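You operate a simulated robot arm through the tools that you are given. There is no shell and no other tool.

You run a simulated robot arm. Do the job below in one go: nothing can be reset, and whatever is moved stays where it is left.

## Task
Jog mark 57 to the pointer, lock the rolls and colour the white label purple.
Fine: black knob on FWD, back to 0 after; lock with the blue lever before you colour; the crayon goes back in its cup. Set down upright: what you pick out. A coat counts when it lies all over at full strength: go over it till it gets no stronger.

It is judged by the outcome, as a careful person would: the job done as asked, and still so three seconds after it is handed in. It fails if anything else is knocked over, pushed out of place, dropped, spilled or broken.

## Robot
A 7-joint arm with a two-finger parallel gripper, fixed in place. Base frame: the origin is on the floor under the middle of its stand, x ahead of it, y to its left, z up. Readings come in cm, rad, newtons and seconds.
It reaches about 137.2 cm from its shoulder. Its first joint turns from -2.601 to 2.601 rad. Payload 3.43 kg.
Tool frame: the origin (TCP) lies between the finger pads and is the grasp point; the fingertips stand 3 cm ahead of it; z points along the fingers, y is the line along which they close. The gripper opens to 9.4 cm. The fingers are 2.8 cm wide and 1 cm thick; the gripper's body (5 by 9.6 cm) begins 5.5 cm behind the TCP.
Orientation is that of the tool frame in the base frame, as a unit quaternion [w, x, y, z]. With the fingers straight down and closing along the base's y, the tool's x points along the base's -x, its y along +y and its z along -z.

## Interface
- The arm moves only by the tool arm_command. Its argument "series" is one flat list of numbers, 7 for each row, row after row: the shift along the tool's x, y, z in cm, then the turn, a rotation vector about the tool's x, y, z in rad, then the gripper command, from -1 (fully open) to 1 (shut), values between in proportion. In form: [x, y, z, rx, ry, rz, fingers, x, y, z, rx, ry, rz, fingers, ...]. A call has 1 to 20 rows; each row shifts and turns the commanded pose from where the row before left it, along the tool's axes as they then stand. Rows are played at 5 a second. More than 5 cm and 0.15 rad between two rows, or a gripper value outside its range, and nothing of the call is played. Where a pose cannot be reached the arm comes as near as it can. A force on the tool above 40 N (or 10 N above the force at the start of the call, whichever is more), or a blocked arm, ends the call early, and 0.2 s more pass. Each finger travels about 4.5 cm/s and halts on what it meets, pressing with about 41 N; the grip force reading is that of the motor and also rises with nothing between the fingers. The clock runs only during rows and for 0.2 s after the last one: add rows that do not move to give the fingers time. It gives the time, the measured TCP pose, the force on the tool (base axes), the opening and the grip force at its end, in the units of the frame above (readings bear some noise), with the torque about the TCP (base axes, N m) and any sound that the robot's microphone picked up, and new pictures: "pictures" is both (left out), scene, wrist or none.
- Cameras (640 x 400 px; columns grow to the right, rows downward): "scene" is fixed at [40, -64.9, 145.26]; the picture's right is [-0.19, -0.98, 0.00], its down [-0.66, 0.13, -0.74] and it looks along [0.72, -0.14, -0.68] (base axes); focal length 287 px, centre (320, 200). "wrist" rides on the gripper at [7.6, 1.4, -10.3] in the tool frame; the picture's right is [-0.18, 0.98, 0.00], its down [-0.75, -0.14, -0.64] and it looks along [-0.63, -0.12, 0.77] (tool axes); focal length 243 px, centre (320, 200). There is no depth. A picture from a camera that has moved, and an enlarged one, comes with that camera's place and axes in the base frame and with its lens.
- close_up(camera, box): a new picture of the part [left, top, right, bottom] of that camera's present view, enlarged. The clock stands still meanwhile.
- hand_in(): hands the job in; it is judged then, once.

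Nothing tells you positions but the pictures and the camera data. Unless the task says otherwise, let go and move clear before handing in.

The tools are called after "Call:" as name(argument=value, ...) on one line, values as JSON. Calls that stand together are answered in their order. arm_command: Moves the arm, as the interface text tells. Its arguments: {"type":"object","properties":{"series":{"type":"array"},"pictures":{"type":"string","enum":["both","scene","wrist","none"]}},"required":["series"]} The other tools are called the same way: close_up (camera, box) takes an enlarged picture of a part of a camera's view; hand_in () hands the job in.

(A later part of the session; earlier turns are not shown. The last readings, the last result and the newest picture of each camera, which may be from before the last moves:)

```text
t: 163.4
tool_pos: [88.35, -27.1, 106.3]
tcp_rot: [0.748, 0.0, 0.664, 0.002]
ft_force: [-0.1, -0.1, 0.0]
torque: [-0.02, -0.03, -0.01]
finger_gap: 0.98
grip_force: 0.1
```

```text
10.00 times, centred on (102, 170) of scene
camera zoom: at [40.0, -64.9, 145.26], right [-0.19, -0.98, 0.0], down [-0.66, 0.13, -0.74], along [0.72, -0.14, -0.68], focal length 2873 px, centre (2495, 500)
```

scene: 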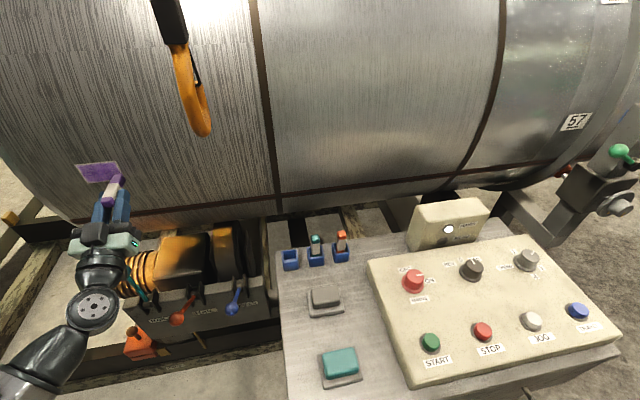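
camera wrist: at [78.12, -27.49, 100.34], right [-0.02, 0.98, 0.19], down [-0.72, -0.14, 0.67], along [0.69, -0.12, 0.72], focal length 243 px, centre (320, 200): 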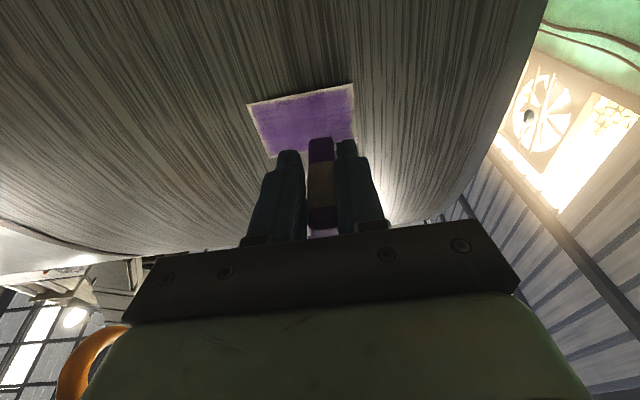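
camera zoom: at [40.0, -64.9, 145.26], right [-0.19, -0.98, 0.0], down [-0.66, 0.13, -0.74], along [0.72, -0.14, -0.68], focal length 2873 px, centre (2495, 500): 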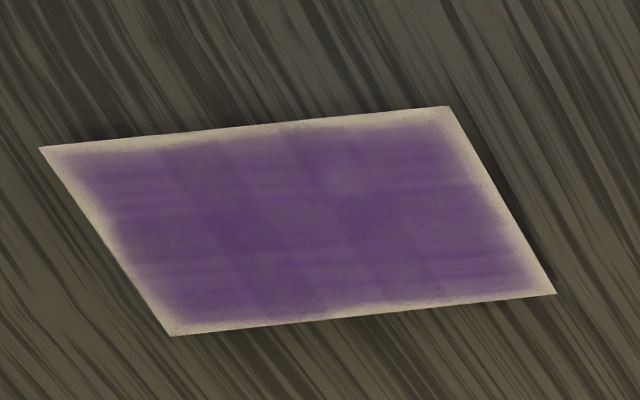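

Call:
arm_command(series=[0, 0, 0, 0, 0, 0, 0.8])

Call:
close_up(camera="scene", box=[0, 150, 240, 400])

Call:
close_up(camera="wrist", box=[120, 0, 520, 240])

```text
t: 163.8
tool_pos: [88.47, -27.17, 106.31]
tcp_rot: [0.747, 0.001, 0.664, 0.001]
ft_force: [1.0, -0.1, 1.0]
torque: [0.02, -0.05, -0.03]
finger_gap: 0.93
grip_force: 0.1
camera wrist: at [79.09, -25.62, 97.62], right [-0.02, 0.98, 0.19], down [-0.73, -0.14, 0.67], along [0.69, -0.12, 0.72], focal length 243 px, centre (320, 200)
```

scene: 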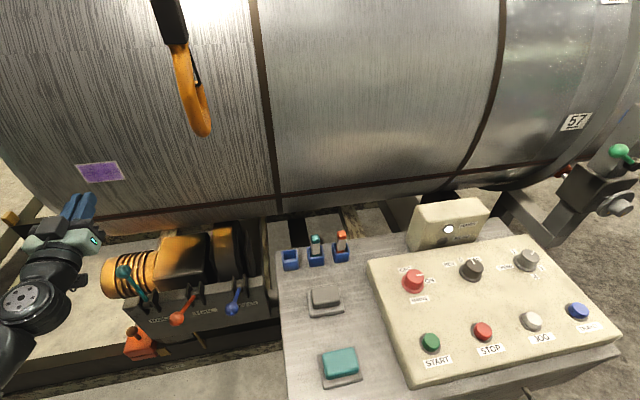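
wrist: 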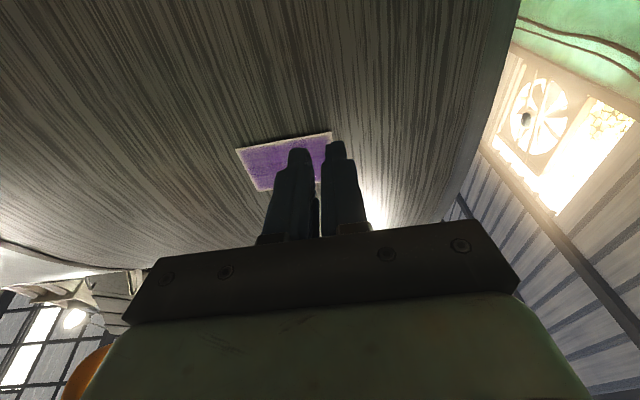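

```text
1.60 times, centred on (120, 275) of scene
camera zoom: at [40.0, -64.9, 145.26], right [-0.19, -0.98, 0.0], down [-0.66, 0.13, -0.74], along [0.72, -0.14, -0.68], focal length 460 px, centre (640, 80)
```

zoom: 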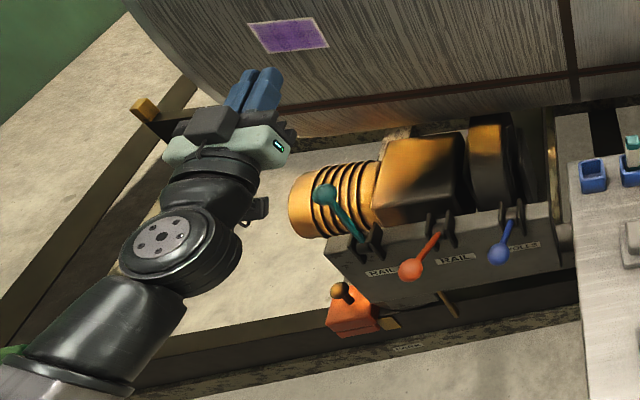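

```text
1.60 times, centred on (320, 120) of wrist
camera zoom: at [79.09, -25.62, 97.62], right [-0.02, 0.98, 0.19], down [-0.73, -0.14, 0.67], along [0.69, -0.12, 0.72], focal length 388 px, centre (320, 328)
```

zoom: 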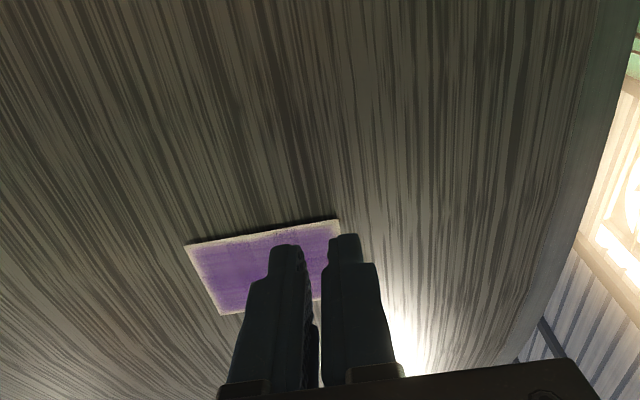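

The crayon has slipped out of the grip. I'll back the arm away carefully and look for where it went.

Call:
arm_command(series=[0, 0, -4, 0, 0, 0, 0.8, 0, 0, -4, 0, 0, 0, 0.8, 0, 0, -4, 0, 0, 0, 0.8, 0, 0, 0, 0, 0, 0, 0.8])

Call:
close_up(camera="scene", box=[0, 170, 160, 290])

Call:
close_up(camera="scene", box=[90, 190, 250, 320])

Call:
close_up(camera="scene", box=[0, 395, 640, 400])

```text
t: 164.8
tool_pos: [76.24, -27.2, 104.59]
tcp_rot: [0.747, 0.0, 0.665, 0.002]
ft_force: [-0.2, -0.6, 1.0]
torque: [0.01, 0.03, 0.04]
finger_gap: 0.93
grip_force: 0.1
camera wrist: at [66.96, -25.65, 95.95], right [-0.02, 0.98, 0.19], down [-0.73, -0.14, 0.67], along [0.69, -0.12, 0.72], focal length 243 px, centre (320, 200)
```

scene: 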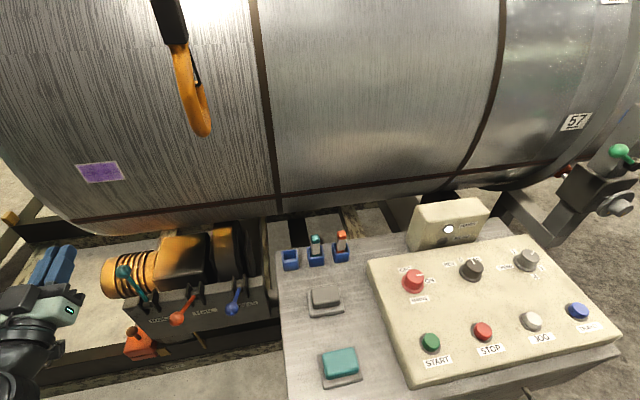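
wrist: 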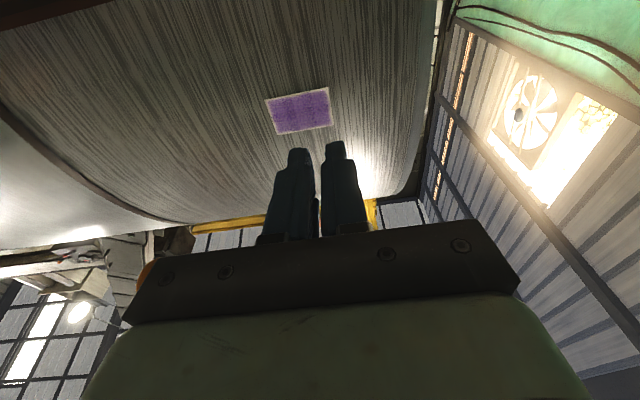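

```text
3.33 times, centred on (80, 230) of scene
camera zoom: at [40.0, -64.9, 145.26], right [-0.19, -0.98, 0.0], down [-0.66, 0.13, -0.74], along [0.72, -0.14, -0.68], focal length 958 px, centre (1120, 100)
```

zoom: 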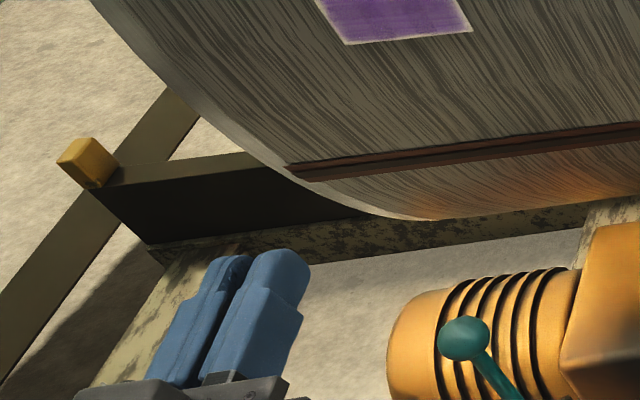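

```text
3.08 times, centred on (170, 255) of scene
camera zoom: at [40.0, -64.9, 145.26], right [-0.19, -0.98, 0.0], down [-0.66, 0.13, -0.74], along [0.72, -0.14, -0.68], focal length 884 px, centre (782, 31)
```

zoom: 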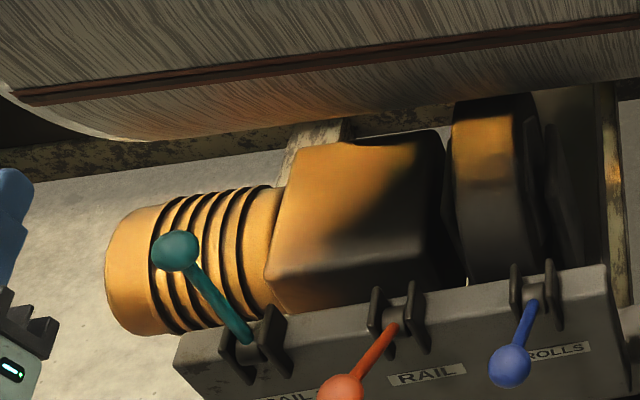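

```text
1.00 times, centred on (320, 398) of scene (not enlarged: the box is as wide or as high as the picture)
camera zoom: at [40.0, -64.9, 145.26], right [-0.19, -0.98, 0.0], down [-0.66, 0.13, -0.74], along [0.72, -0.14, -0.68], focal length 287 px, centre (320, 2)
```

zoom: 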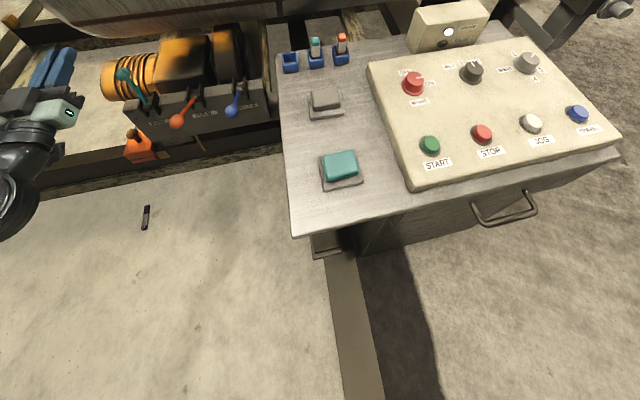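

The crayon is lying on the floor in front of the robot. I'll look at it closely and recover it.

Call:
close_up(camera="scene", box=[60, 399, 240, 400])

Call:
close_up(camera="scene", box=[110, 399, 180, 400])

Call:
close_up(camera="scene", box=[75, 150, 130, 190])

```text
3.56 times, centred on (150, 400) of scene
camera zoom: at [40.0, -64.9, 145.26], right [-0.19, -0.98, 0.0], down [-0.66, 0.13, -0.74], along [0.72, -0.14, -0.68], focal length 1022 px, centre (924, -509)
```

zoom: 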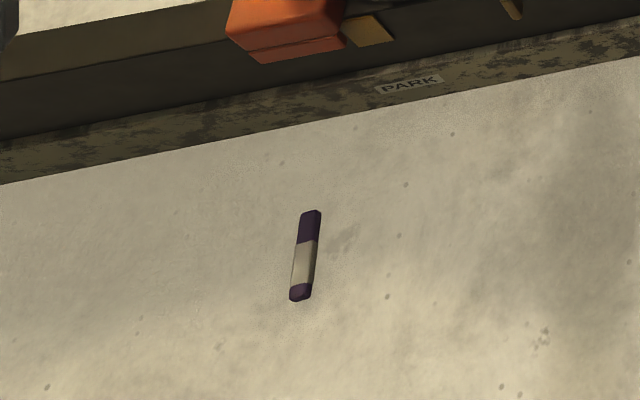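

```text
9.14 times, centred on (145, 400) of scene
camera zoom: at [40.0, -64.9, 145.26], right [-0.19, -0.98, 0.0], down [-0.66, 0.13, -0.74], along [0.72, -0.14, -0.68], focal length 2627 px, centre (1920, -1624)
```

zoom: 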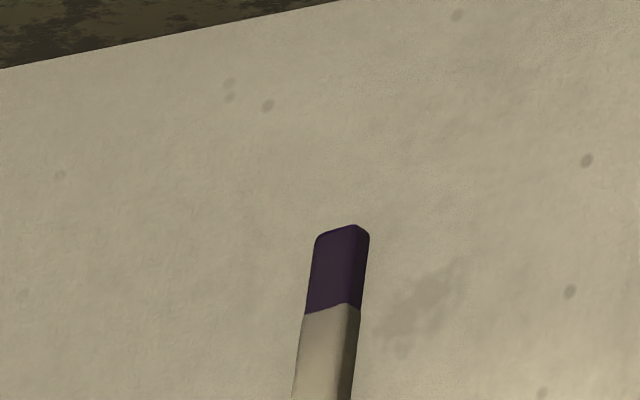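

```text
10.00 times, centred on (102, 170) of scene
camera zoom: at [40.0, -64.9, 145.26], right [-0.19, -0.98, 0.0], down [-0.66, 0.13, -0.74], along [0.72, -0.14, -0.68], focal length 2873 px, centre (2495, 500)
```

zoom: 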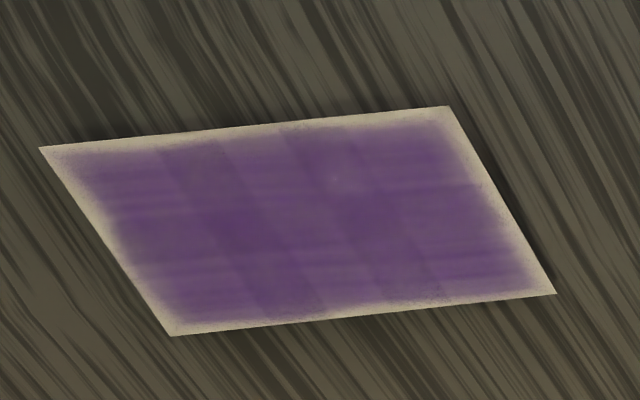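

Call:
close_up(camera="scene", box=[74, 158, 102, 186])

Call:
close_up(camera="scene", box=[98, 156, 128, 184])

Call:
close_up(camera="wrist", box=[255, 75, 345, 145])

```text
14.29 times, centred on (88, 172) of scene
camera zoom: at [40.0, -64.9, 145.26], right [-0.19, -0.98, 0.0], down [-0.66, 0.13, -0.74], along [0.72, -0.14, -0.68], focal length 4105 px, centre (3634, 600)
```

zoom: 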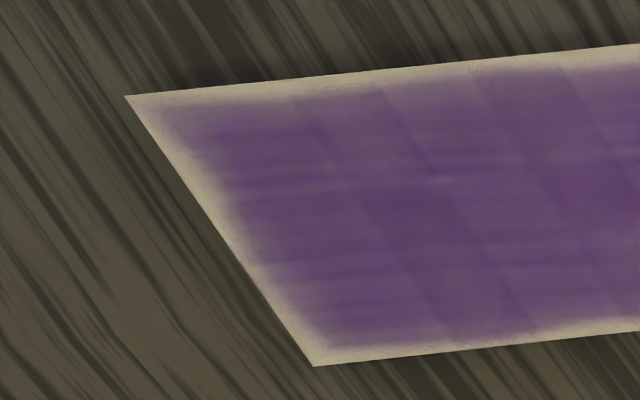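

```text
14.29 times, centred on (113, 170) of scene
camera zoom: at [40.0, -64.9, 145.26], right [-0.19, -0.98, 0.0], down [-0.66, 0.13, -0.74], along [0.72, -0.14, -0.68], focal length 4105 px, centre (3277, 629)
```

zoom: 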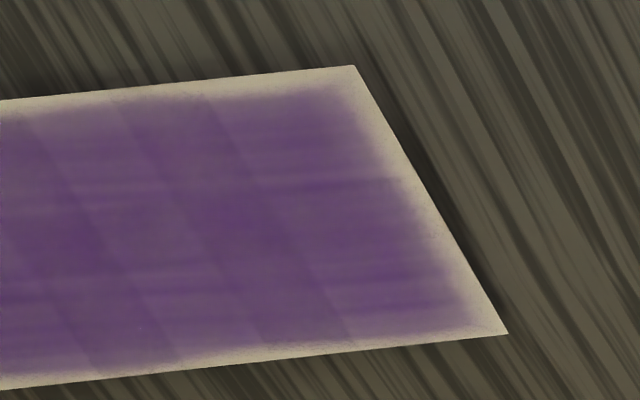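

```text
5.71 times, centred on (300, 110) of wrist
camera zoom: at [66.96, -25.65, 95.95], right [-0.02, 0.98, 0.19], down [-0.73, -0.14, 0.67], along [0.69, -0.12, 0.72], focal length 1386 px, centre (434, 714)
```

zoom: 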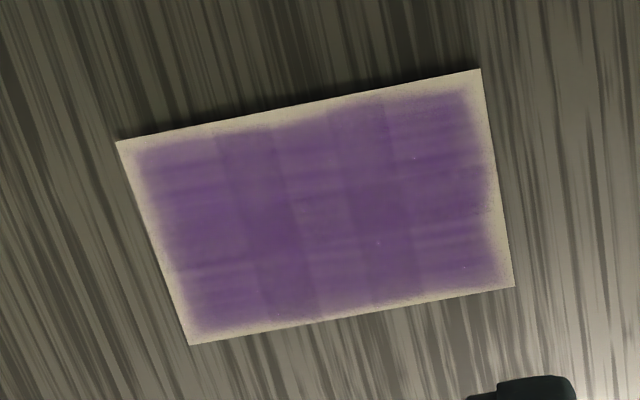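

The coat may still need work at its edges, and the crayon must go back anyway. I'll swing the arm clear, point it down and go to the crayon on the floor.

Call:
arm_command(series=[0, 0, 0, 0, 0.138, 0, 0.4, 0, 0, 0, 0, 0.138, 0, 0, 0, 0, 0, 0, 0.138, 0, -0.2, 0, 0, 0, 0, 0.138, 0, -0.2, 0, 0, 0, 0, 0.138, 0, -0.2, 0, 0, 0, 0, 0.138, 0, -0.2, 0, 0, 0, 0, 0.138, 0, -0.2, 0, 0, 0, 0, 0.138, 0, -0.2, 0, 0, 0, 0, 0.138, 0, -0.2, 1.56, 4.37, 0.11, 0, 0, 0, -0.2, 1.56, 4.37, 0.11, 0, 0, 0, -0.2, 1.56, 4.37, 0.11, 0, 0, 0, -0.2, 1.56, 4.37, 0.11, 0, 0, 0, -0.2, 1.56, 4.37, 0.11, 0, 0, 0, -0.2, 1.56, 4.37, 0.11, 0, 0, 0, -0.2, 0, 0, 0, 0, 0, 0, -0.2])

```text
t: 168.2
tool_pos: [68.44, -0.78, 100.2]
tcp_rot: [0.221, 0.0, 0.975, 0.002]
ft_force: [-0.6, -0.1, 0.4]
torque: [0.03, -0.03, -0.01]
finger_gap: 5.64
grip_force: 0.2
camera wrist: at [57.21, 0.64, 106.33], right [0.17, 0.98, 0.08], down [0.4, -0.14, 0.9], along [0.9, -0.12, -0.42], focal length 243 px, centre (320, 200)
```

scene: 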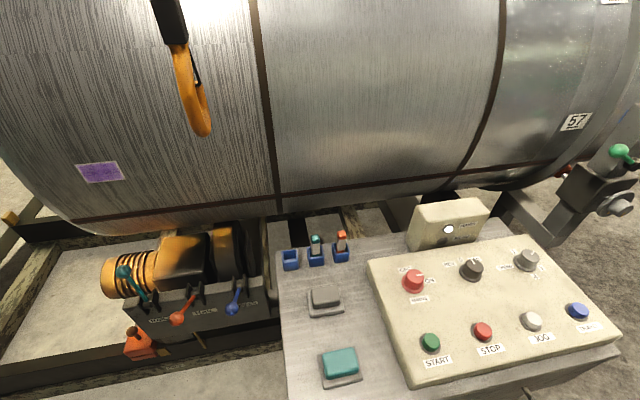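
wrist: 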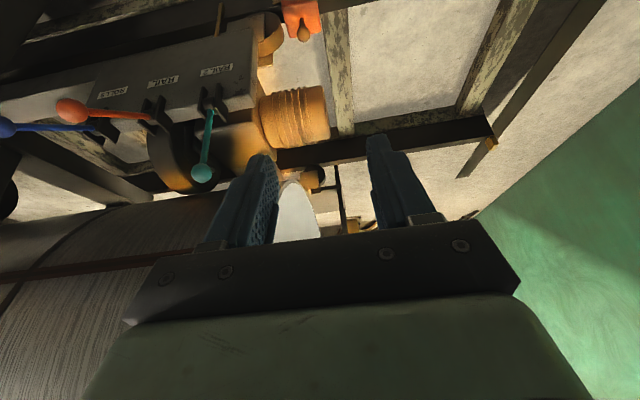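

Call:
arm_command(series=[2.13, 0, 4.15, 0, 0, 0, -0.2, 2.13, 0, 4.15, 0, 0, 0, -0.2, 2.13, 0, 4.15, 0, 0, 0, -0.2, 2.13, 0, 4.15, 0, 0, 0, -0.2, 2.13, 0, 4.15, 0, 0, 0, -0.2, 2.13, 0, 4.15, 0, 0, 0, -0.2, 2.13, 0, 4.15, 0, 0, 0, -0.2, 2.13, 0, 4.15, 0, 0, 0, -0.2, 0, 0, 0, 0, 0, 0, -0.2])

```text
t: 170.2
tool_pos: [67.42, -0.96, 62.77]
tcp_rot: [0.22, 0.001, 0.975, 0.002]
ft_force: [0.3, -0.2, 0.5]
torque: [0.01, 0.02, -0.02]
finger_gap: 5.64
grip_force: 0.1
camera wrist: at [56.18, 0.6, 68.89], right [0.17, 0.98, 0.08], down [0.4, -0.14, 0.9], along [0.9, -0.12, -0.42], focal length 243 px, centre (320, 200)
```

scene: 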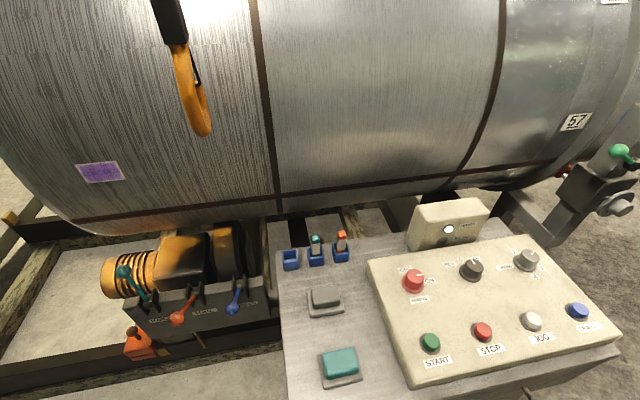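
wrist: 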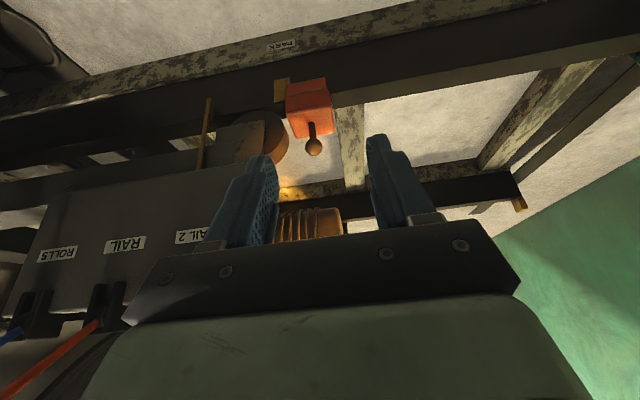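

Call:
arm_command(series=[2.13, 0, 4.15, 0, 0, 0, -0.2, 2.13, 0, 4.15, 0, 0, 0, -0.2, 2.13, 0, 4.15, 0, 0, 0, -0.2, 2.13, 0, 4.15, 0, 0, 0, -0.2, 2.13, 0, 4.15, 0, 0, 0, -0.2, 2.13, 0, 4.15, 0, 0, 0, -0.2, 2.13, 0, 4.15, 0, 0, 0, -0.2, 0, 0, 0, 0, 0, 0, -0.2])

```text
t: 172.0
tool_pos: [66.41, -0.8, 30.31]
tcp_rot: [0.221, 0.0, 0.975, 0.002]
ft_force: [0.1, 0.0, 0.1]
torque: [-0.04, 0.03, 0.02]
finger_gap: 5.67
grip_force: 0.1
camera wrist: at [55.16, 0.69, 36.28], right [0.17, 0.98, 0.08], down [0.4, -0.14, 0.9], along [0.9, -0.12, -0.42], focal length 243 px, centre (320, 200)
```

scene: 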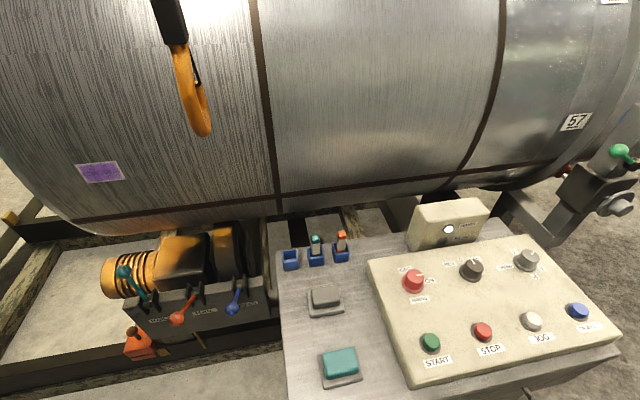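
wrist: 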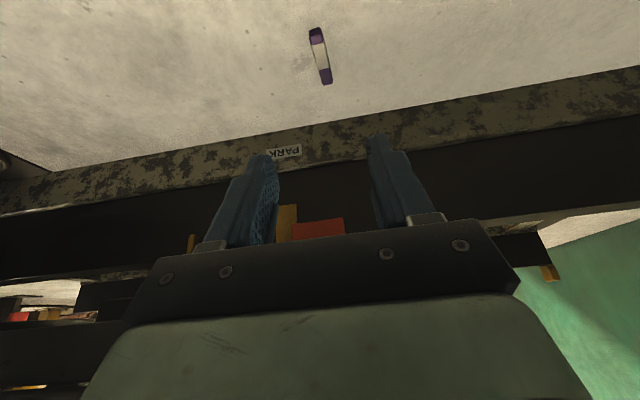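

Call:
close_up(camera="wrist", box=[260, 10, 380, 100])

```text
4.44 times, centred on (320, 55) of wrist
camera zoom: at [55.16, 0.69, 36.28], right [0.17, 0.98, 0.08], down [0.4, -0.14, 0.9], along [0.9, -0.12, -0.42], focal length 1078 px, centre (320, 844)
```

zoom: 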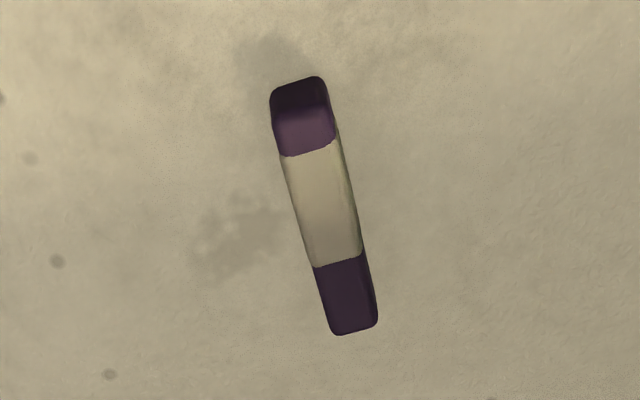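

Call:
arm_command(series=[0, 0, 0, -0.026, 0.135, -0.054, -0.2, 0, 0, 0, 0, 0.135, 0, -0.2, -1.55, 0.05, 4.4, 0, 0, 0, -0.2, -1.55, 0.05, 4.4, 0, 0, 0, -0.2, -1.55, 0.05, 4.4, 0, 0, 0, -0.2, -1.55, 0.05, 4.4, 0, 0, 0, -0.2, -1.55, 0.05, 4.4, 0, 0, 0, -0.2, 0, 0, 0, 0, 0, 0, -0.2], pictures="wrist")

Call:
close_up(camera="wrist", box=[220, 40, 420, 200])

```text
t: 173.8
tool_pos: [78.12, 0.03, 9.81]
tcp_rot: [0.087, -0.03, 0.996, 0.007]
ft_force: [0.3, 0.1, 0.2]
torque: [0.03, 0.01, -0.02]
finger_gap: 5.64
grip_force: 0.1
camera wrist: at [68.76, 0.93, 18.66], right [0.12, 0.99, 0.04], down [0.64, -0.11, 0.76], along [0.76, -0.07, -0.65], focal length 243 px, centre (320, 200)
```

wrist: 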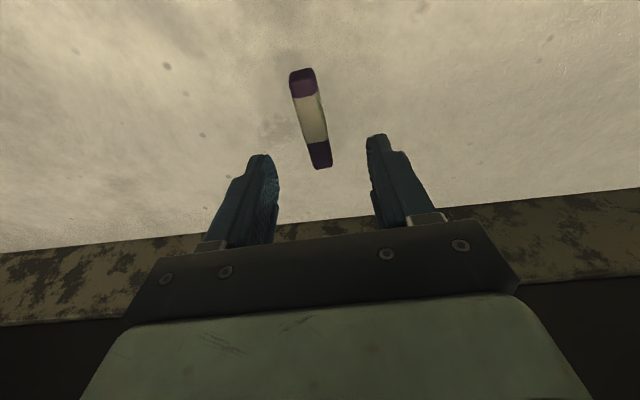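

```text
2.50 times, centred on (320, 120) of wrist
camera zoom: at [68.76, 0.93, 18.66], right [0.12, 0.99, 0.04], down [0.64, -0.11, 0.76], along [0.76, -0.07, -0.65], focal length 606 px, centre (320, 400)
```

zoom: 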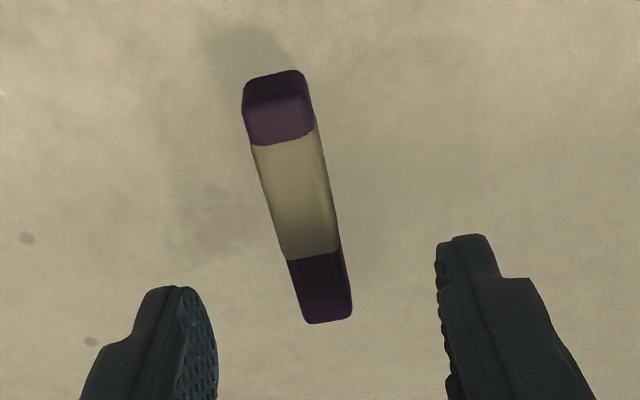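

Call:
arm_command(series=[0.461, -0.157, 2.083, 0, 0, 0, -0.2, 0.461, -0.157, 2.083, 0, 0, 0, -0.2, 0.4, -0.157, 1.8, 0, 0, 0, -0.2, 0, 0, 0, 0, 0, 0, -0.2], pictures="wrist")

Call:
close_up(camera="wrist", box=[220, 60, 420, 220])

```text
t: 174.8
tool_pos: [77.36, -0.09, 3.83]
tcp_rot: [0.087, -0.03, 0.996, 0.006]
ft_force: [-1.1, -0.6, 0.4]
torque: [0.01, 0.01, 0.03]
finger_gap: 5.65
grip_force: 0.1
camera wrist: at [68.07, 0.79, 12.83], right [0.12, 0.99, 0.04], down [0.64, -0.11, 0.76], along [0.76, -0.07, -0.65], focal length 243 px, centre (320, 200)
```

wrist: 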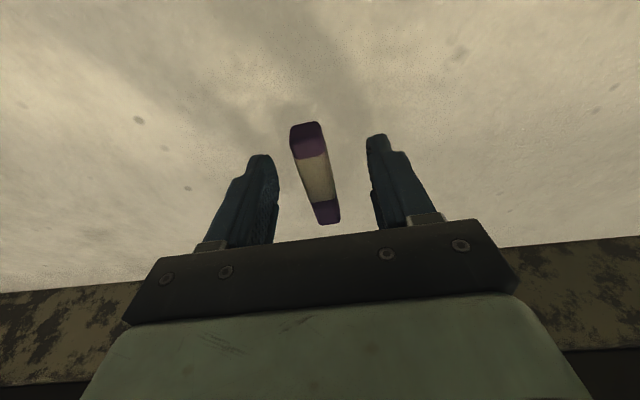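

```text
2.50 times, centred on (320, 140) of wrist
camera zoom: at [68.07, 0.79, 12.83], right [0.12, 0.99, 0.04], down [0.64, -0.11, 0.76], along [0.76, -0.07, -0.65], focal length 606 px, centre (320, 350)
```

zoom: 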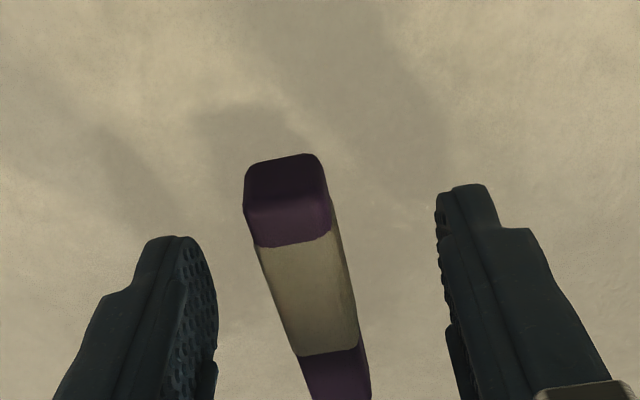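

Call:
arm_command(series=[-0.327, -0.277, 0.36, 0, 0, 0, -0.2, 0, 0, 0, 0, 0, 0, 0.1, 0, 0, 0, 0, 0, 0, 0.4, 0, 0, 0, 0, 0, 0, 0.9, 0, 0, 0, 0, 0, 0, 0.9, 0, 0, 0, 0, 0, 0, 0.9], pictures="wrist")

Call:
close_up(camera="wrist", box=[220, 60, 420, 220])

```text
t: 176.2
tool_pos: [77.87, -0.41, 3.57]
tcp_rot: [0.088, -0.03, 0.996, 0.007]
ft_force: [-0.9, -0.4, -1.2]
torque: [-0.02, 0.01, 0.0]
finger_gap: 1.74
grip_force: 40.8
camera wrist: at [68.5, 0.52, 12.53], right [0.12, 0.99, 0.04], down [0.64, -0.11, 0.76], along [0.76, -0.07, -0.65], focal length 243 px, centre (320, 200)
```

wrist: 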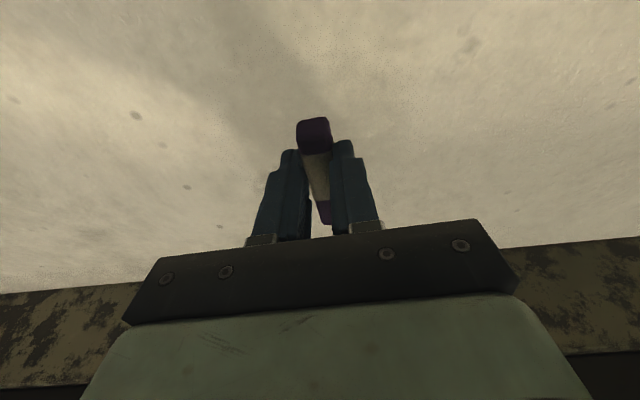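

```text
2.50 times, centred on (320, 140) of wrist
camera zoom: at [68.5, 0.52, 12.53], right [0.12, 0.99, 0.04], down [0.64, -0.11, 0.76], along [0.76, -0.07, -0.65], focal length 606 px, centre (320, 350)
```

zoom: 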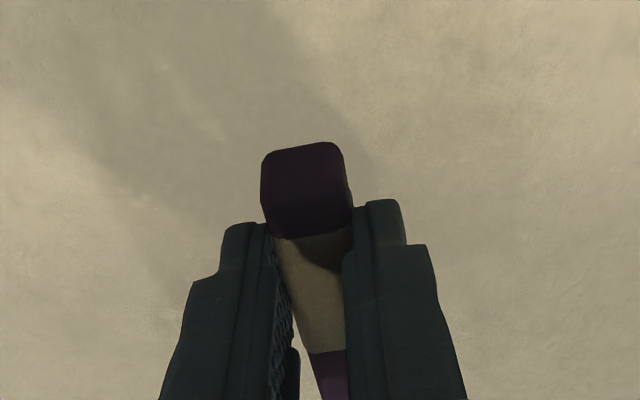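

Call:
arm_command(series=[-0.35, 0, -1.97, 0, 0, 0, 0.9, -0.35, 0, -1.97, 0, 0, 0, 0.9, -0.52, 0, -2.95, 0, 0, 0, 0.9, -0.52, 0, -2.95, 0, 0, 0, 0.9, 0, 0, 0, 0, 0, 0, 0.9], pictures="wrist")

Call:
close_up(camera="wrist", box=[220, 60, 420, 240])

```text
t: 177.4
tool_pos: [77.73, -0.56, 13.63]
tcp_rot: [0.086, -0.03, 0.996, 0.006]
ft_force: [-0.7, 1.2, -0.2]
torque: [-0.02, 0.03, 0.01]
finger_gap: 1.77
grip_force: 40.9
camera wrist: at [68.43, 0.41, 22.46], right [0.12, 0.99, 0.04], down [0.64, -0.11, 0.76], along [0.76, -0.07, -0.65], focal length 243 px, centre (320, 200)
```

wrist: 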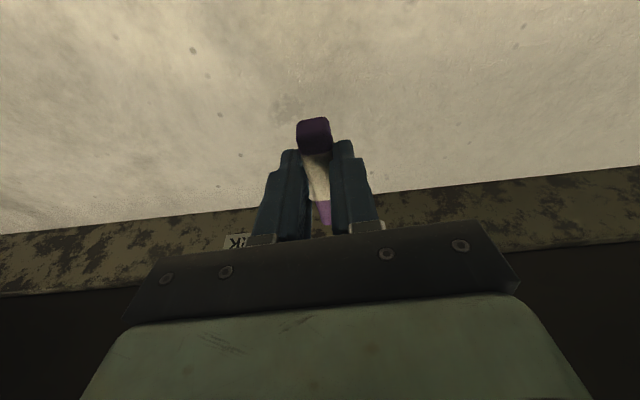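

```text
2.22 times, centred on (320, 150) of wrist
camera zoom: at [68.43, 0.41, 22.46], right [0.12, 0.99, 0.04], down [0.64, -0.11, 0.76], along [0.76, -0.07, -0.65], focal length 539 px, centre (320, 311)
```

zoom: 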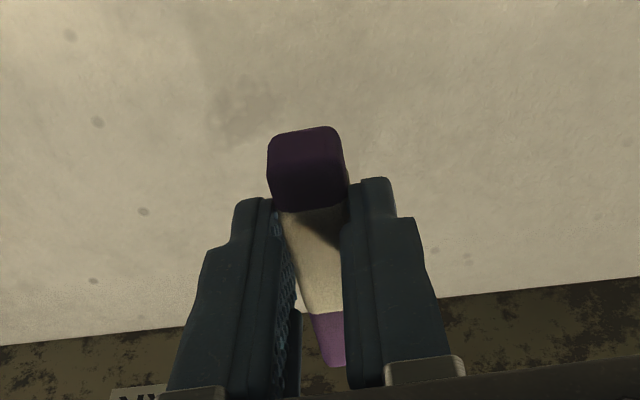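

The crayon is recovered with a flush grip this time. I'll carry it back up along a clear path.

Call:
arm_command(series=[-0.36, 0.075, -4.9, 0, 0, 0, 0.9, -0.36, 0.075, -4.9, 0, 0, 0, 0.9, -0.36, 0.075, -4.9, 0, 0, 0, 0.9, -0.36, 0.075, -4.9, 0, 0, 0, 0.9, -0.36, 0.075, -4.9, 0, 0, 0, 0.9, -0.36, 0.075, -4.9, 0, 0, 0, 0.9, -0.36, 0.075, -4.9, 0, 0, 0, 0.9, -0.36, 0.075, -4.9, 0, 0, 0, 0.9, -0.36, 0.075, -4.9, 0, 0, 0, 0.9, -0.36, 0.075, -4.9, 0, 0, 0, 0.9], pictures="none")

Call:
arm_command(series=[-0.36, 0.075, -4.9, 0, 0, 0, 0.9, -0.36, 0.075, -4.9, 0, 0, 0, 0.9, -0.36, 0.075, -4.9, 0, 0, 0, 0.9, -0.36, 0.075, -4.9, 0, 0, 0, 0.9, -0.36, 0.075, -4.9, 0, 0, 0, 0.9, -0.36, 0.075, -4.9, 0, 0, 0, 0.9, -0.36, 0.075, -4.9, 0, 0, 0, 0.9, -0.36, 0.075, -4.9, 0, 0, 0, 0.9, -0.36, 0.075, -4.9, 0, 0, 0, 0.9, -0.36, 0.075, -4.9, 0, 0, 0, 0.9])

```text
t: 179.6
tool_pos: [72.89, -0.49, 62.49]
tcp_rot: [0.087, -0.03, 0.996, 0.006]
ft_force: [-0.1, 0.4, -1.0]
torque: [-0.02, 0.02, 0.0]
finger_gap: 1.77
grip_force: 41.0
```

```text
t: 181.8
tool_pos: [67.9, -0.27, 111.55]
tcp_rot: [0.087, -0.03, 0.996, 0.006]
ft_force: [-1.1, 0.5, -0.8]
torque: [0.03, 0.0, 0.01]
finger_gap: 1.78
grip_force: 41.1
camera wrist: at [58.56, 0.57, 120.33], right [0.12, 0.99, 0.04], down [0.64, -0.11, 0.76], along [0.76, -0.07, -0.65], focal length 243 px, centre (320, 200)
```

scene: 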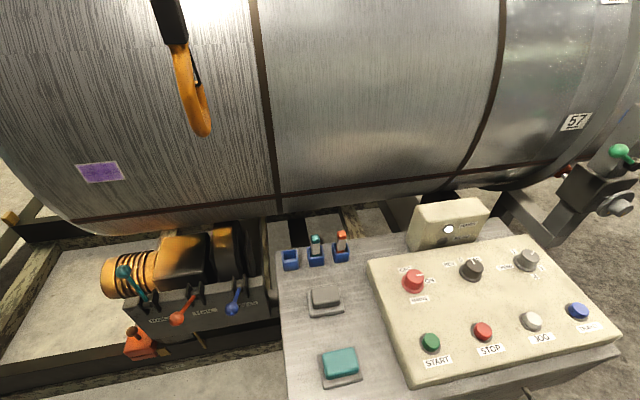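
wrist: 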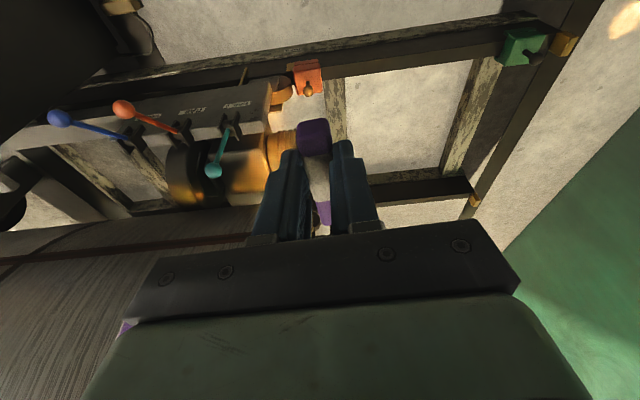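

Call:
arm_command(series=[0, 0, 0, 0.0104, 0, 0.059, 0.9, 0, -4.95, 0, 0, 0, 0, 0.9, 0, -4.95, 0, 0, 0, 0, 0.9, 0, -4.95, 0, 0, 0, 0, 0.9, 0, -4.95, 0, 0, 0, 0, 0.9, 0, -4.95, 0, 0, 0, 0, 0.9, 0, -4.95, -0.5, 0, 0, 0, 0.9, -4.4, 0, 0.78, 0, 0, 0, 0.9, -4.4, 0, 0.78, 0, 0, 0, 0.9, -4.4, 0, 0.78, 0, 0, 0, 0.9, -4.4, 0, 0.78, 0, 0, 0, 0.9, 0, 0, 0, 0, 0, 0, 0.9])

Call:
close_up(camera="scene", box=[40, 110, 180, 220])

Call:
close_up(camera="wrist", box=[200, 60, 440, 240])

```text
t: 184.4
tool_pos: [85.64, -29.88, 111.49]
tcp_rot: [0.087, 0.0, 0.996, 0.003]
ft_force: [-0.2, 1.1, -0.8]
torque: [0.0, 0.0, -0.01]
finger_gap: 1.78
grip_force: 41.2
camera wrist: at [76.29, -28.54, 120.35], right [0.18, 0.98, 0.04], down [0.63, -0.15, 0.76], along [0.75, -0.11, -0.65], focal length 243 px, centre (320, 200)
```

scene: 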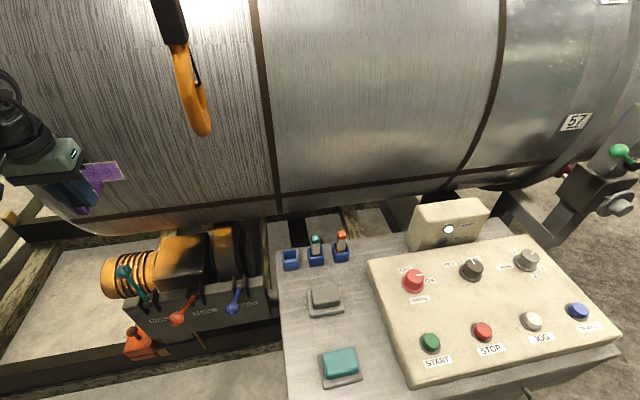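
wrist: 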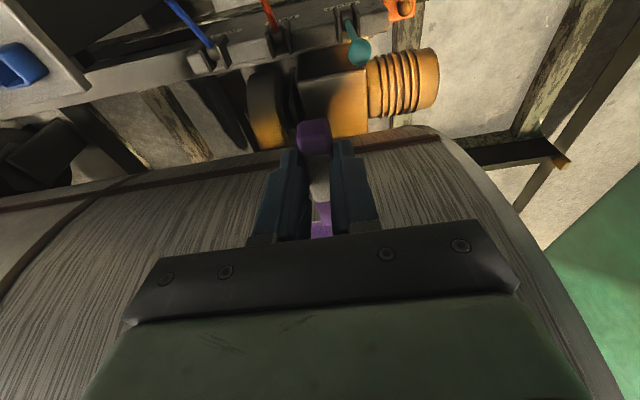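

```text
3.64 times, centred on (110, 165) of scene
camera zoom: at [40.0, -64.9, 145.26], right [-0.19, -0.98, 0.0], down [-0.66, 0.13, -0.74], along [0.72, -0.14, -0.68], focal length 1045 px, centre (1084, 327)
```

zoom: 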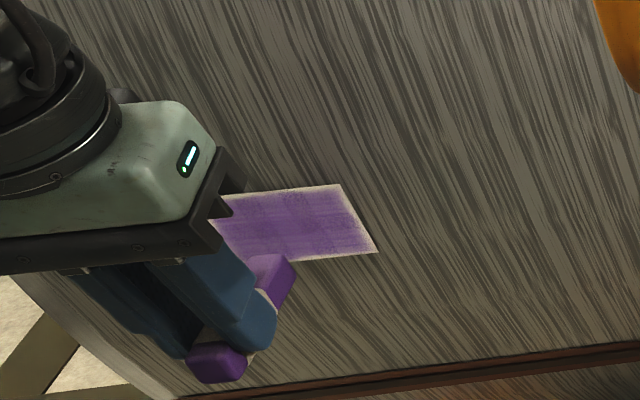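

```text
2.22 times, centred on (320, 150) of wrist
camera zoom: at [76.29, -28.54, 120.35], right [0.18, 0.98, 0.04], down [0.63, -0.15, 0.76], along [0.75, -0.11, -0.65], focal length 539 px, centre (320, 311)
```

zoom: 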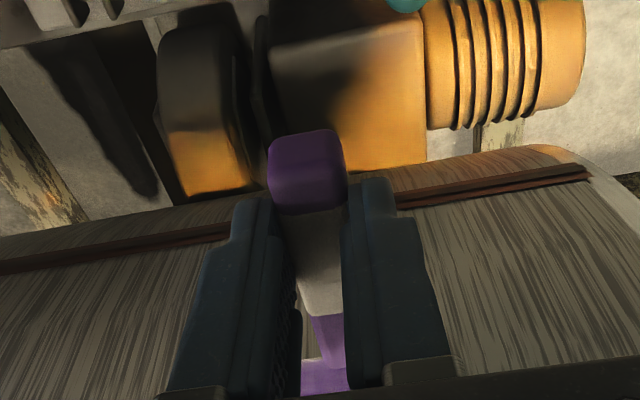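

Call:
arm_command(series=[-1.38, 0, -0.35, 0, 0, 0, 0.9, -1.28, 0, 0.225, 0, 0, 0, 0.9, 0, 0, 0, 0, 0, 0, 0.9], pictures="none")

```text
t: 185.2
tool_pos: [88.25, -29.87, 112.18]
tcp_rot: [0.087, 0.001, 0.996, 0.004]
ft_force: [0.4, -0.5, -0.8]
torque: [0.03, -0.01, -0.02]
finger_gap: 1.77
grip_force: 40.7
```

Call:
arm_command(series=[-0.148, 0, 0.026, 0, 0, 0, 0.9, -0.148, 0, 0.026, 0, 0, 0, 0.9], pictures="none")

```text
t: 185.8
tool_pos: [88.54, -29.88, 112.14]
tcp_rot: [0.087, 0.001, 0.996, 0.003]
ft_force: [-4.3, 0.1, 1.1]
torque: [0.01, 0.11, 0.03]
finger_gap: 1.78
grip_force: 40.8
```

Call:
arm_command(series=[-0.03, 0, 0.005, 0, 0, 0, 0.9, 0, -0.8, 0, 0, 0, 0, 0.9, 0, -0.8, 0, 0, 0, 0, 0.9, 0, -0.8, 0, 0, 0, 0, 0.9, 0, -0.7, 0, 0, 0, 0, 0.9], pictures="none")

Call:
close_up(camera="scene", box=[70, 140, 140, 200])

```text
t: 187.0
tool_pos: [88.53, -32.78, 112.49]
tcp_rot: [0.087, -0.001, 0.996, 0.003]
ft_force: [-10.5, 3.2, -0.4]
torque: [0.12, 0.3, 0.22]
finger_gap: 1.76
grip_force: 40.8
```

```text
6.67 times, centred on (105, 170) of scene
camera zoom: at [40.0, -64.9, 145.26], right [-0.19, -0.98, 0.0], down [-0.66, 0.13, -0.74], along [0.72, -0.14, -0.68], focal length 1916 px, centre (1753, 400)
```

zoom: 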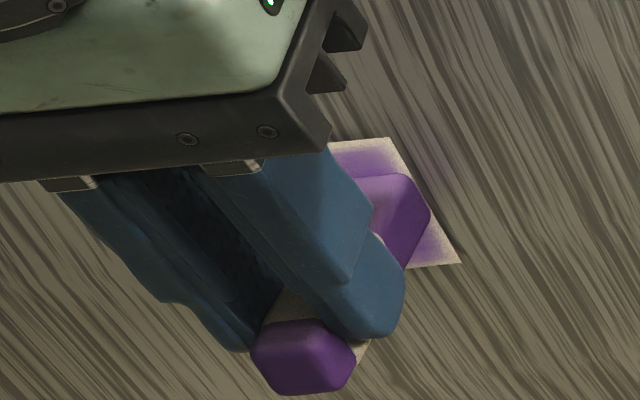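

Call:
arm_command(series=[0, 0.85, 0, 0, 0, 0, 0.9, 0, 0.85, 0, 0, 0, 0, 0.9, 0, 0.85, 0, 0, 0, 0, 0.9, 0, 0.85, 0, 0, 0, 0, 0.9, 0, 0.85, 0, 0, 0, 0, 0.9, 0, 0.85, 0, 0, 0, 0, 0.9, 0, 0.85, 0, 0, 0, 0, 0.9], pictures="none")

Call:
close_up(camera="scene", box=[70, 140, 140, 200])

```text
t: 188.6
tool_pos: [88.54, -26.81, 112.35]
tcp_rot: [0.087, 0.001, 0.996, 0.004]
ft_force: [-6.4, -2.3, -0.1]
torque: [-0.08, 0.24, -0.14]
finger_gap: 1.73
grip_force: 41.0
```

```text
6.67 times, centred on (105, 170) of scene
camera zoom: at [40.0, -64.9, 145.26], right [-0.19, -0.98, 0.0], down [-0.66, 0.13, -0.74], along [0.72, -0.14, -0.68], focal length 1916 px, centre (1753, 400)
```

zoom: 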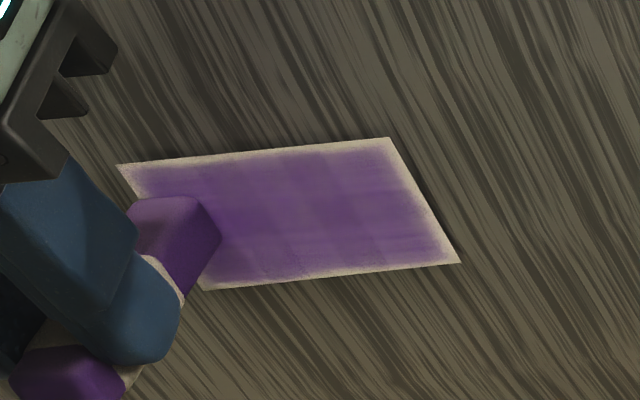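

Call:
arm_command(series=[0, -0.85, 0, 0, 0, 0, 0.9, 0, -0.85, 0, 0, 0, 0, 0.9, 0, -0.85, 0, 0, 0, 0, 0.9, 0, -0.85, 0, 0, 0, 0, 0.9, 0, -0.85, 0, 0, 0, 0, 0.9, 0, -0.85, 0, 0, 0, 0, 0.9, 0, -0.85, 0, 0, 0, 0, 0.9, 0, -0.55, 0, 0, 0, 0, 0.9, 0, 0, 0, 0, 0, 0, 0.9, 0, 0, 0, 0, 0, 0, 0.9], pictures="none")

Call:
close_up(camera="scene", box=[90, 140, 140, 190])

```text
t: 190.8
tool_pos: [88.57, -33.49, 112.34]
tcp_rot: [0.087, 0.001, 0.996, 0.003]
ft_force: [-10.6, 3.5, -0.1]
torque: [0.1, 0.32, 0.22]
finger_gap: 1.74
grip_force: 40.9
```

```text
8.00 times, centred on (115, 165) of scene
camera zoom: at [40.0, -64.9, 145.26], right [-0.19, -0.98, 0.0], down [-0.66, 0.13, -0.74], along [0.72, -0.14, -0.68], focal length 2299 px, centre (1960, 480)
```

zoom: 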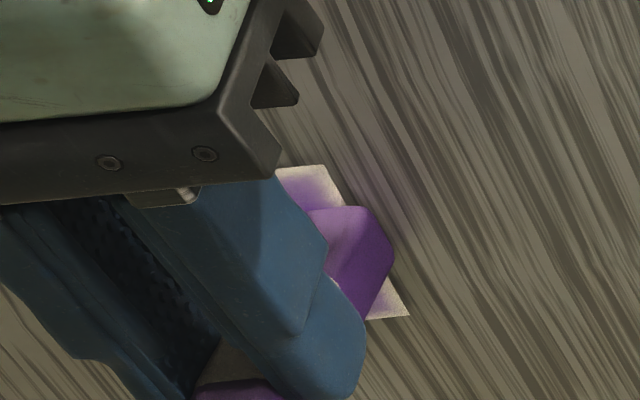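

Call:
arm_command(series=[0, 0.85, 0, 0, 0, 0, 0.9, 0, 0.85, 0, 0, 0, 0, 0.9, 0, 0.85, 0, 0, 0, 0, 0.9, 0, 0.85, 0, 0, 0, 0, 0.9, 0, 0.85, 0, 0, 0, 0, 0.9, 0, 0.85, 0, 0, 0, 0, 0.9, 0, 0.85, 0, 0, 0, 0, 0.9, 0, 0.85, 0, 0, 0, 0, 0.9], pictures="none")

Call:
close_up(camera="scene", box=[98, 156, 128, 184])

```text
t: 192.6
tool_pos: [88.56, -26.71, 112.35]
tcp_rot: [0.087, 0.0, 0.996, 0.003]
ft_force: [-21.6, -7.3, 0.7]
torque: [-0.21, 0.65, -0.41]
finger_gap: 1.77
grip_force: 41.2
```

```text
14.29 times, centred on (113, 170) of scene
camera zoom: at [40.0, -64.9, 145.26], right [-0.19, -0.98, 0.0], down [-0.66, 0.13, -0.74], along [0.72, -0.14, -0.68], focal length 4105 px, centre (3277, 629)
```

zoom: 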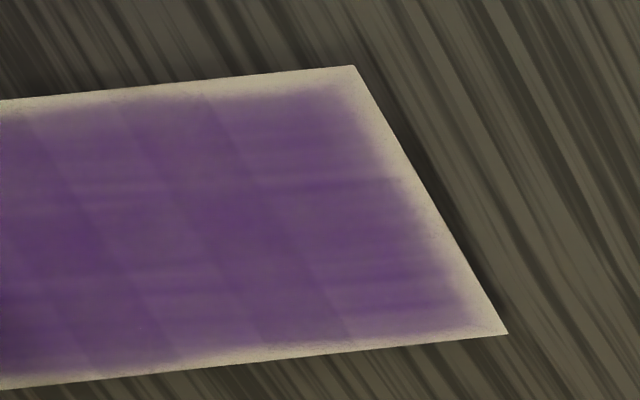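

Call:
arm_command(series=[0.296, 0, -0.052, 0, 0, 0, 0.9, -0.156, 0, -0.887, 0, 0, 0, 0.9, -0.22, 0, 0.038, 0, 0, 0, 0.9, -0.005, -0.88, 0, 0, 0, 0, 0.9, -0.005, -0.88, 0, 0, 0, 0, 0.9, -0.005, -0.88, 0, 0, 0, 0, 0.9, -0.005, -0.88, 0, 0, 0, 0, 0.9, -0.005, -0.88, 0, 0, 0, 0, 0.9, -0.005, -0.88, 0, 0, 0, 0, 0.9, -0.005, -0.88, 0, 0, 0, 0, 0.9], pictures="none")

```text
t: 194.8
tool_pos: [88.6, -32.62, 113.33]
tcp_rot: [0.088, 0.001, 0.996, 0.002]
ft_force: [-1.7, 1.6, 6.8]
torque: [0.08, -0.71, 0.17]
finger_gap: 1.79
grip_force: 40.7
```

Call:
arm_command(series=[0.5, 0, -0.09, 0, 0, 0, 0.9, 3.5, 0, -0.6, 0, 0, 0, 0.9, 3.5, 0, -0.6, 0, 0, 0, 0.9, 0, 4, 0, 0, 0, 0, 0.9, 0, 4, 0, 0, 0, 0, 0.9, 0, 0, 0, 0, 0, 0, 0.9])

Call:
close_up(camera="scene", box=[74, 158, 102, 186])

Call:
close_up(camera="scene", box=[98, 156, 128, 184])

Call:
close_up(camera="scene", box=[75, 150, 130, 190])

```text
t: 196.2
tool_pos: [81.15, -24.97, 113.45]
tcp_rot: [0.087, 0.001, 0.996, 0.003]
ft_force: [0.2, -0.3, -1.0]
torque: [0.01, -0.01, -0.01]
finger_gap: 1.77
grip_force: 41.1
camera wrist: at [71.84, -23.43, 122.22], right [0.18, 0.98, 0.04], down [0.63, -0.15, 0.76], along [0.75, -0.11, -0.65], focal length 243 px, centre (320, 200)
```

scene: 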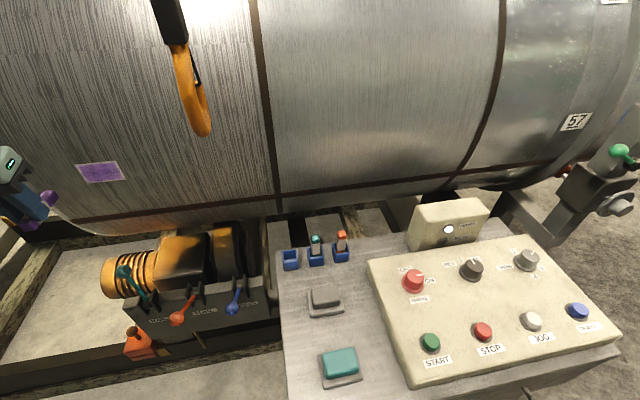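
wrist: 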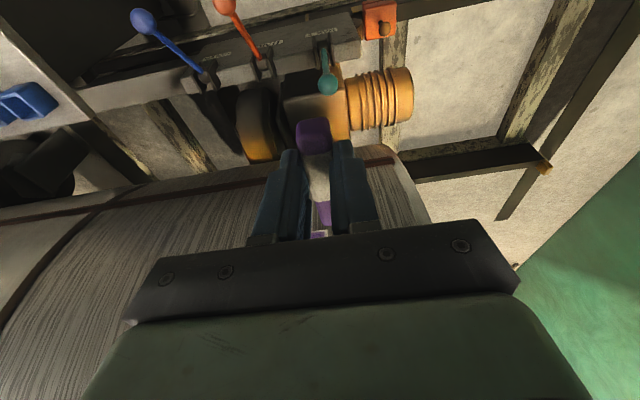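

```text
14.29 times, centred on (88, 172) of scene
camera zoom: at [40.0, -64.9, 145.26], right [-0.19, -0.98, 0.0], down [-0.66, 0.13, -0.74], along [0.72, -0.14, -0.68], focal length 4105 px, centre (3634, 600)
```

zoom: 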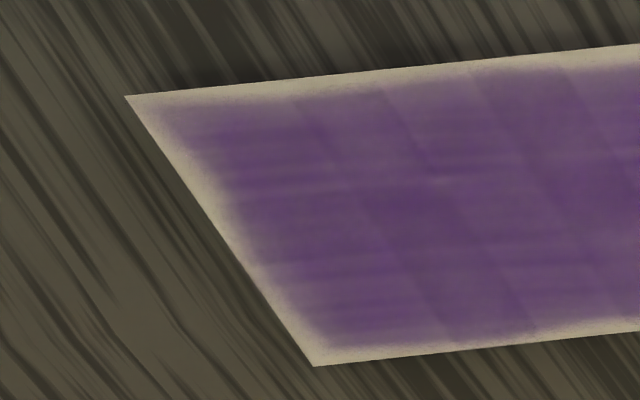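

```text
14.29 times, centred on (113, 170) of scene
camera zoom: at [40.0, -64.9, 145.26], right [-0.19, -0.98, 0.0], down [-0.66, 0.13, -0.74], along [0.72, -0.14, -0.68], focal length 4105 px, centre (3277, 629)
```

zoom: 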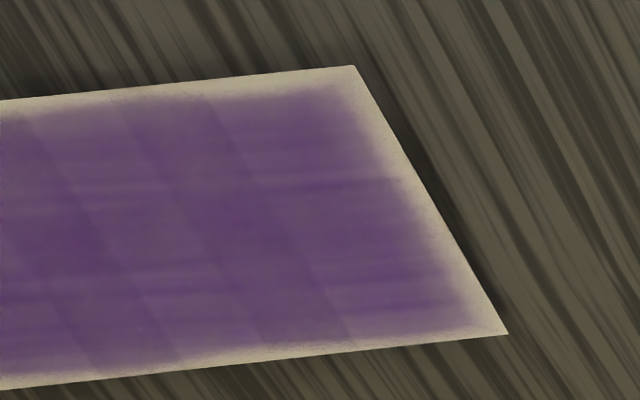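

```text
10.00 times, centred on (102, 170) of scene
camera zoom: at [40.0, -64.9, 145.26], right [-0.19, -0.98, 0.0], down [-0.66, 0.13, -0.74], along [0.72, -0.14, -0.68], focal length 2873 px, centre (2495, 500)
```

zoom: 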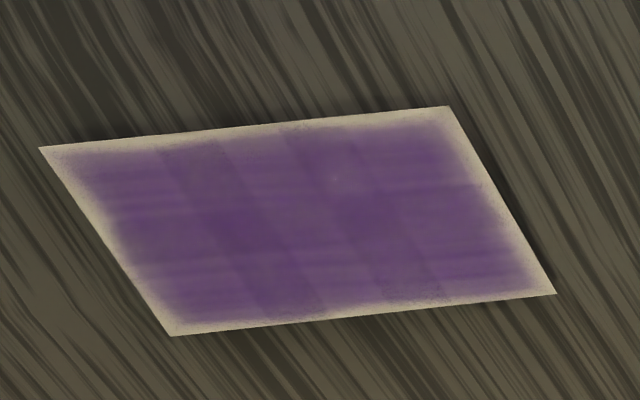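

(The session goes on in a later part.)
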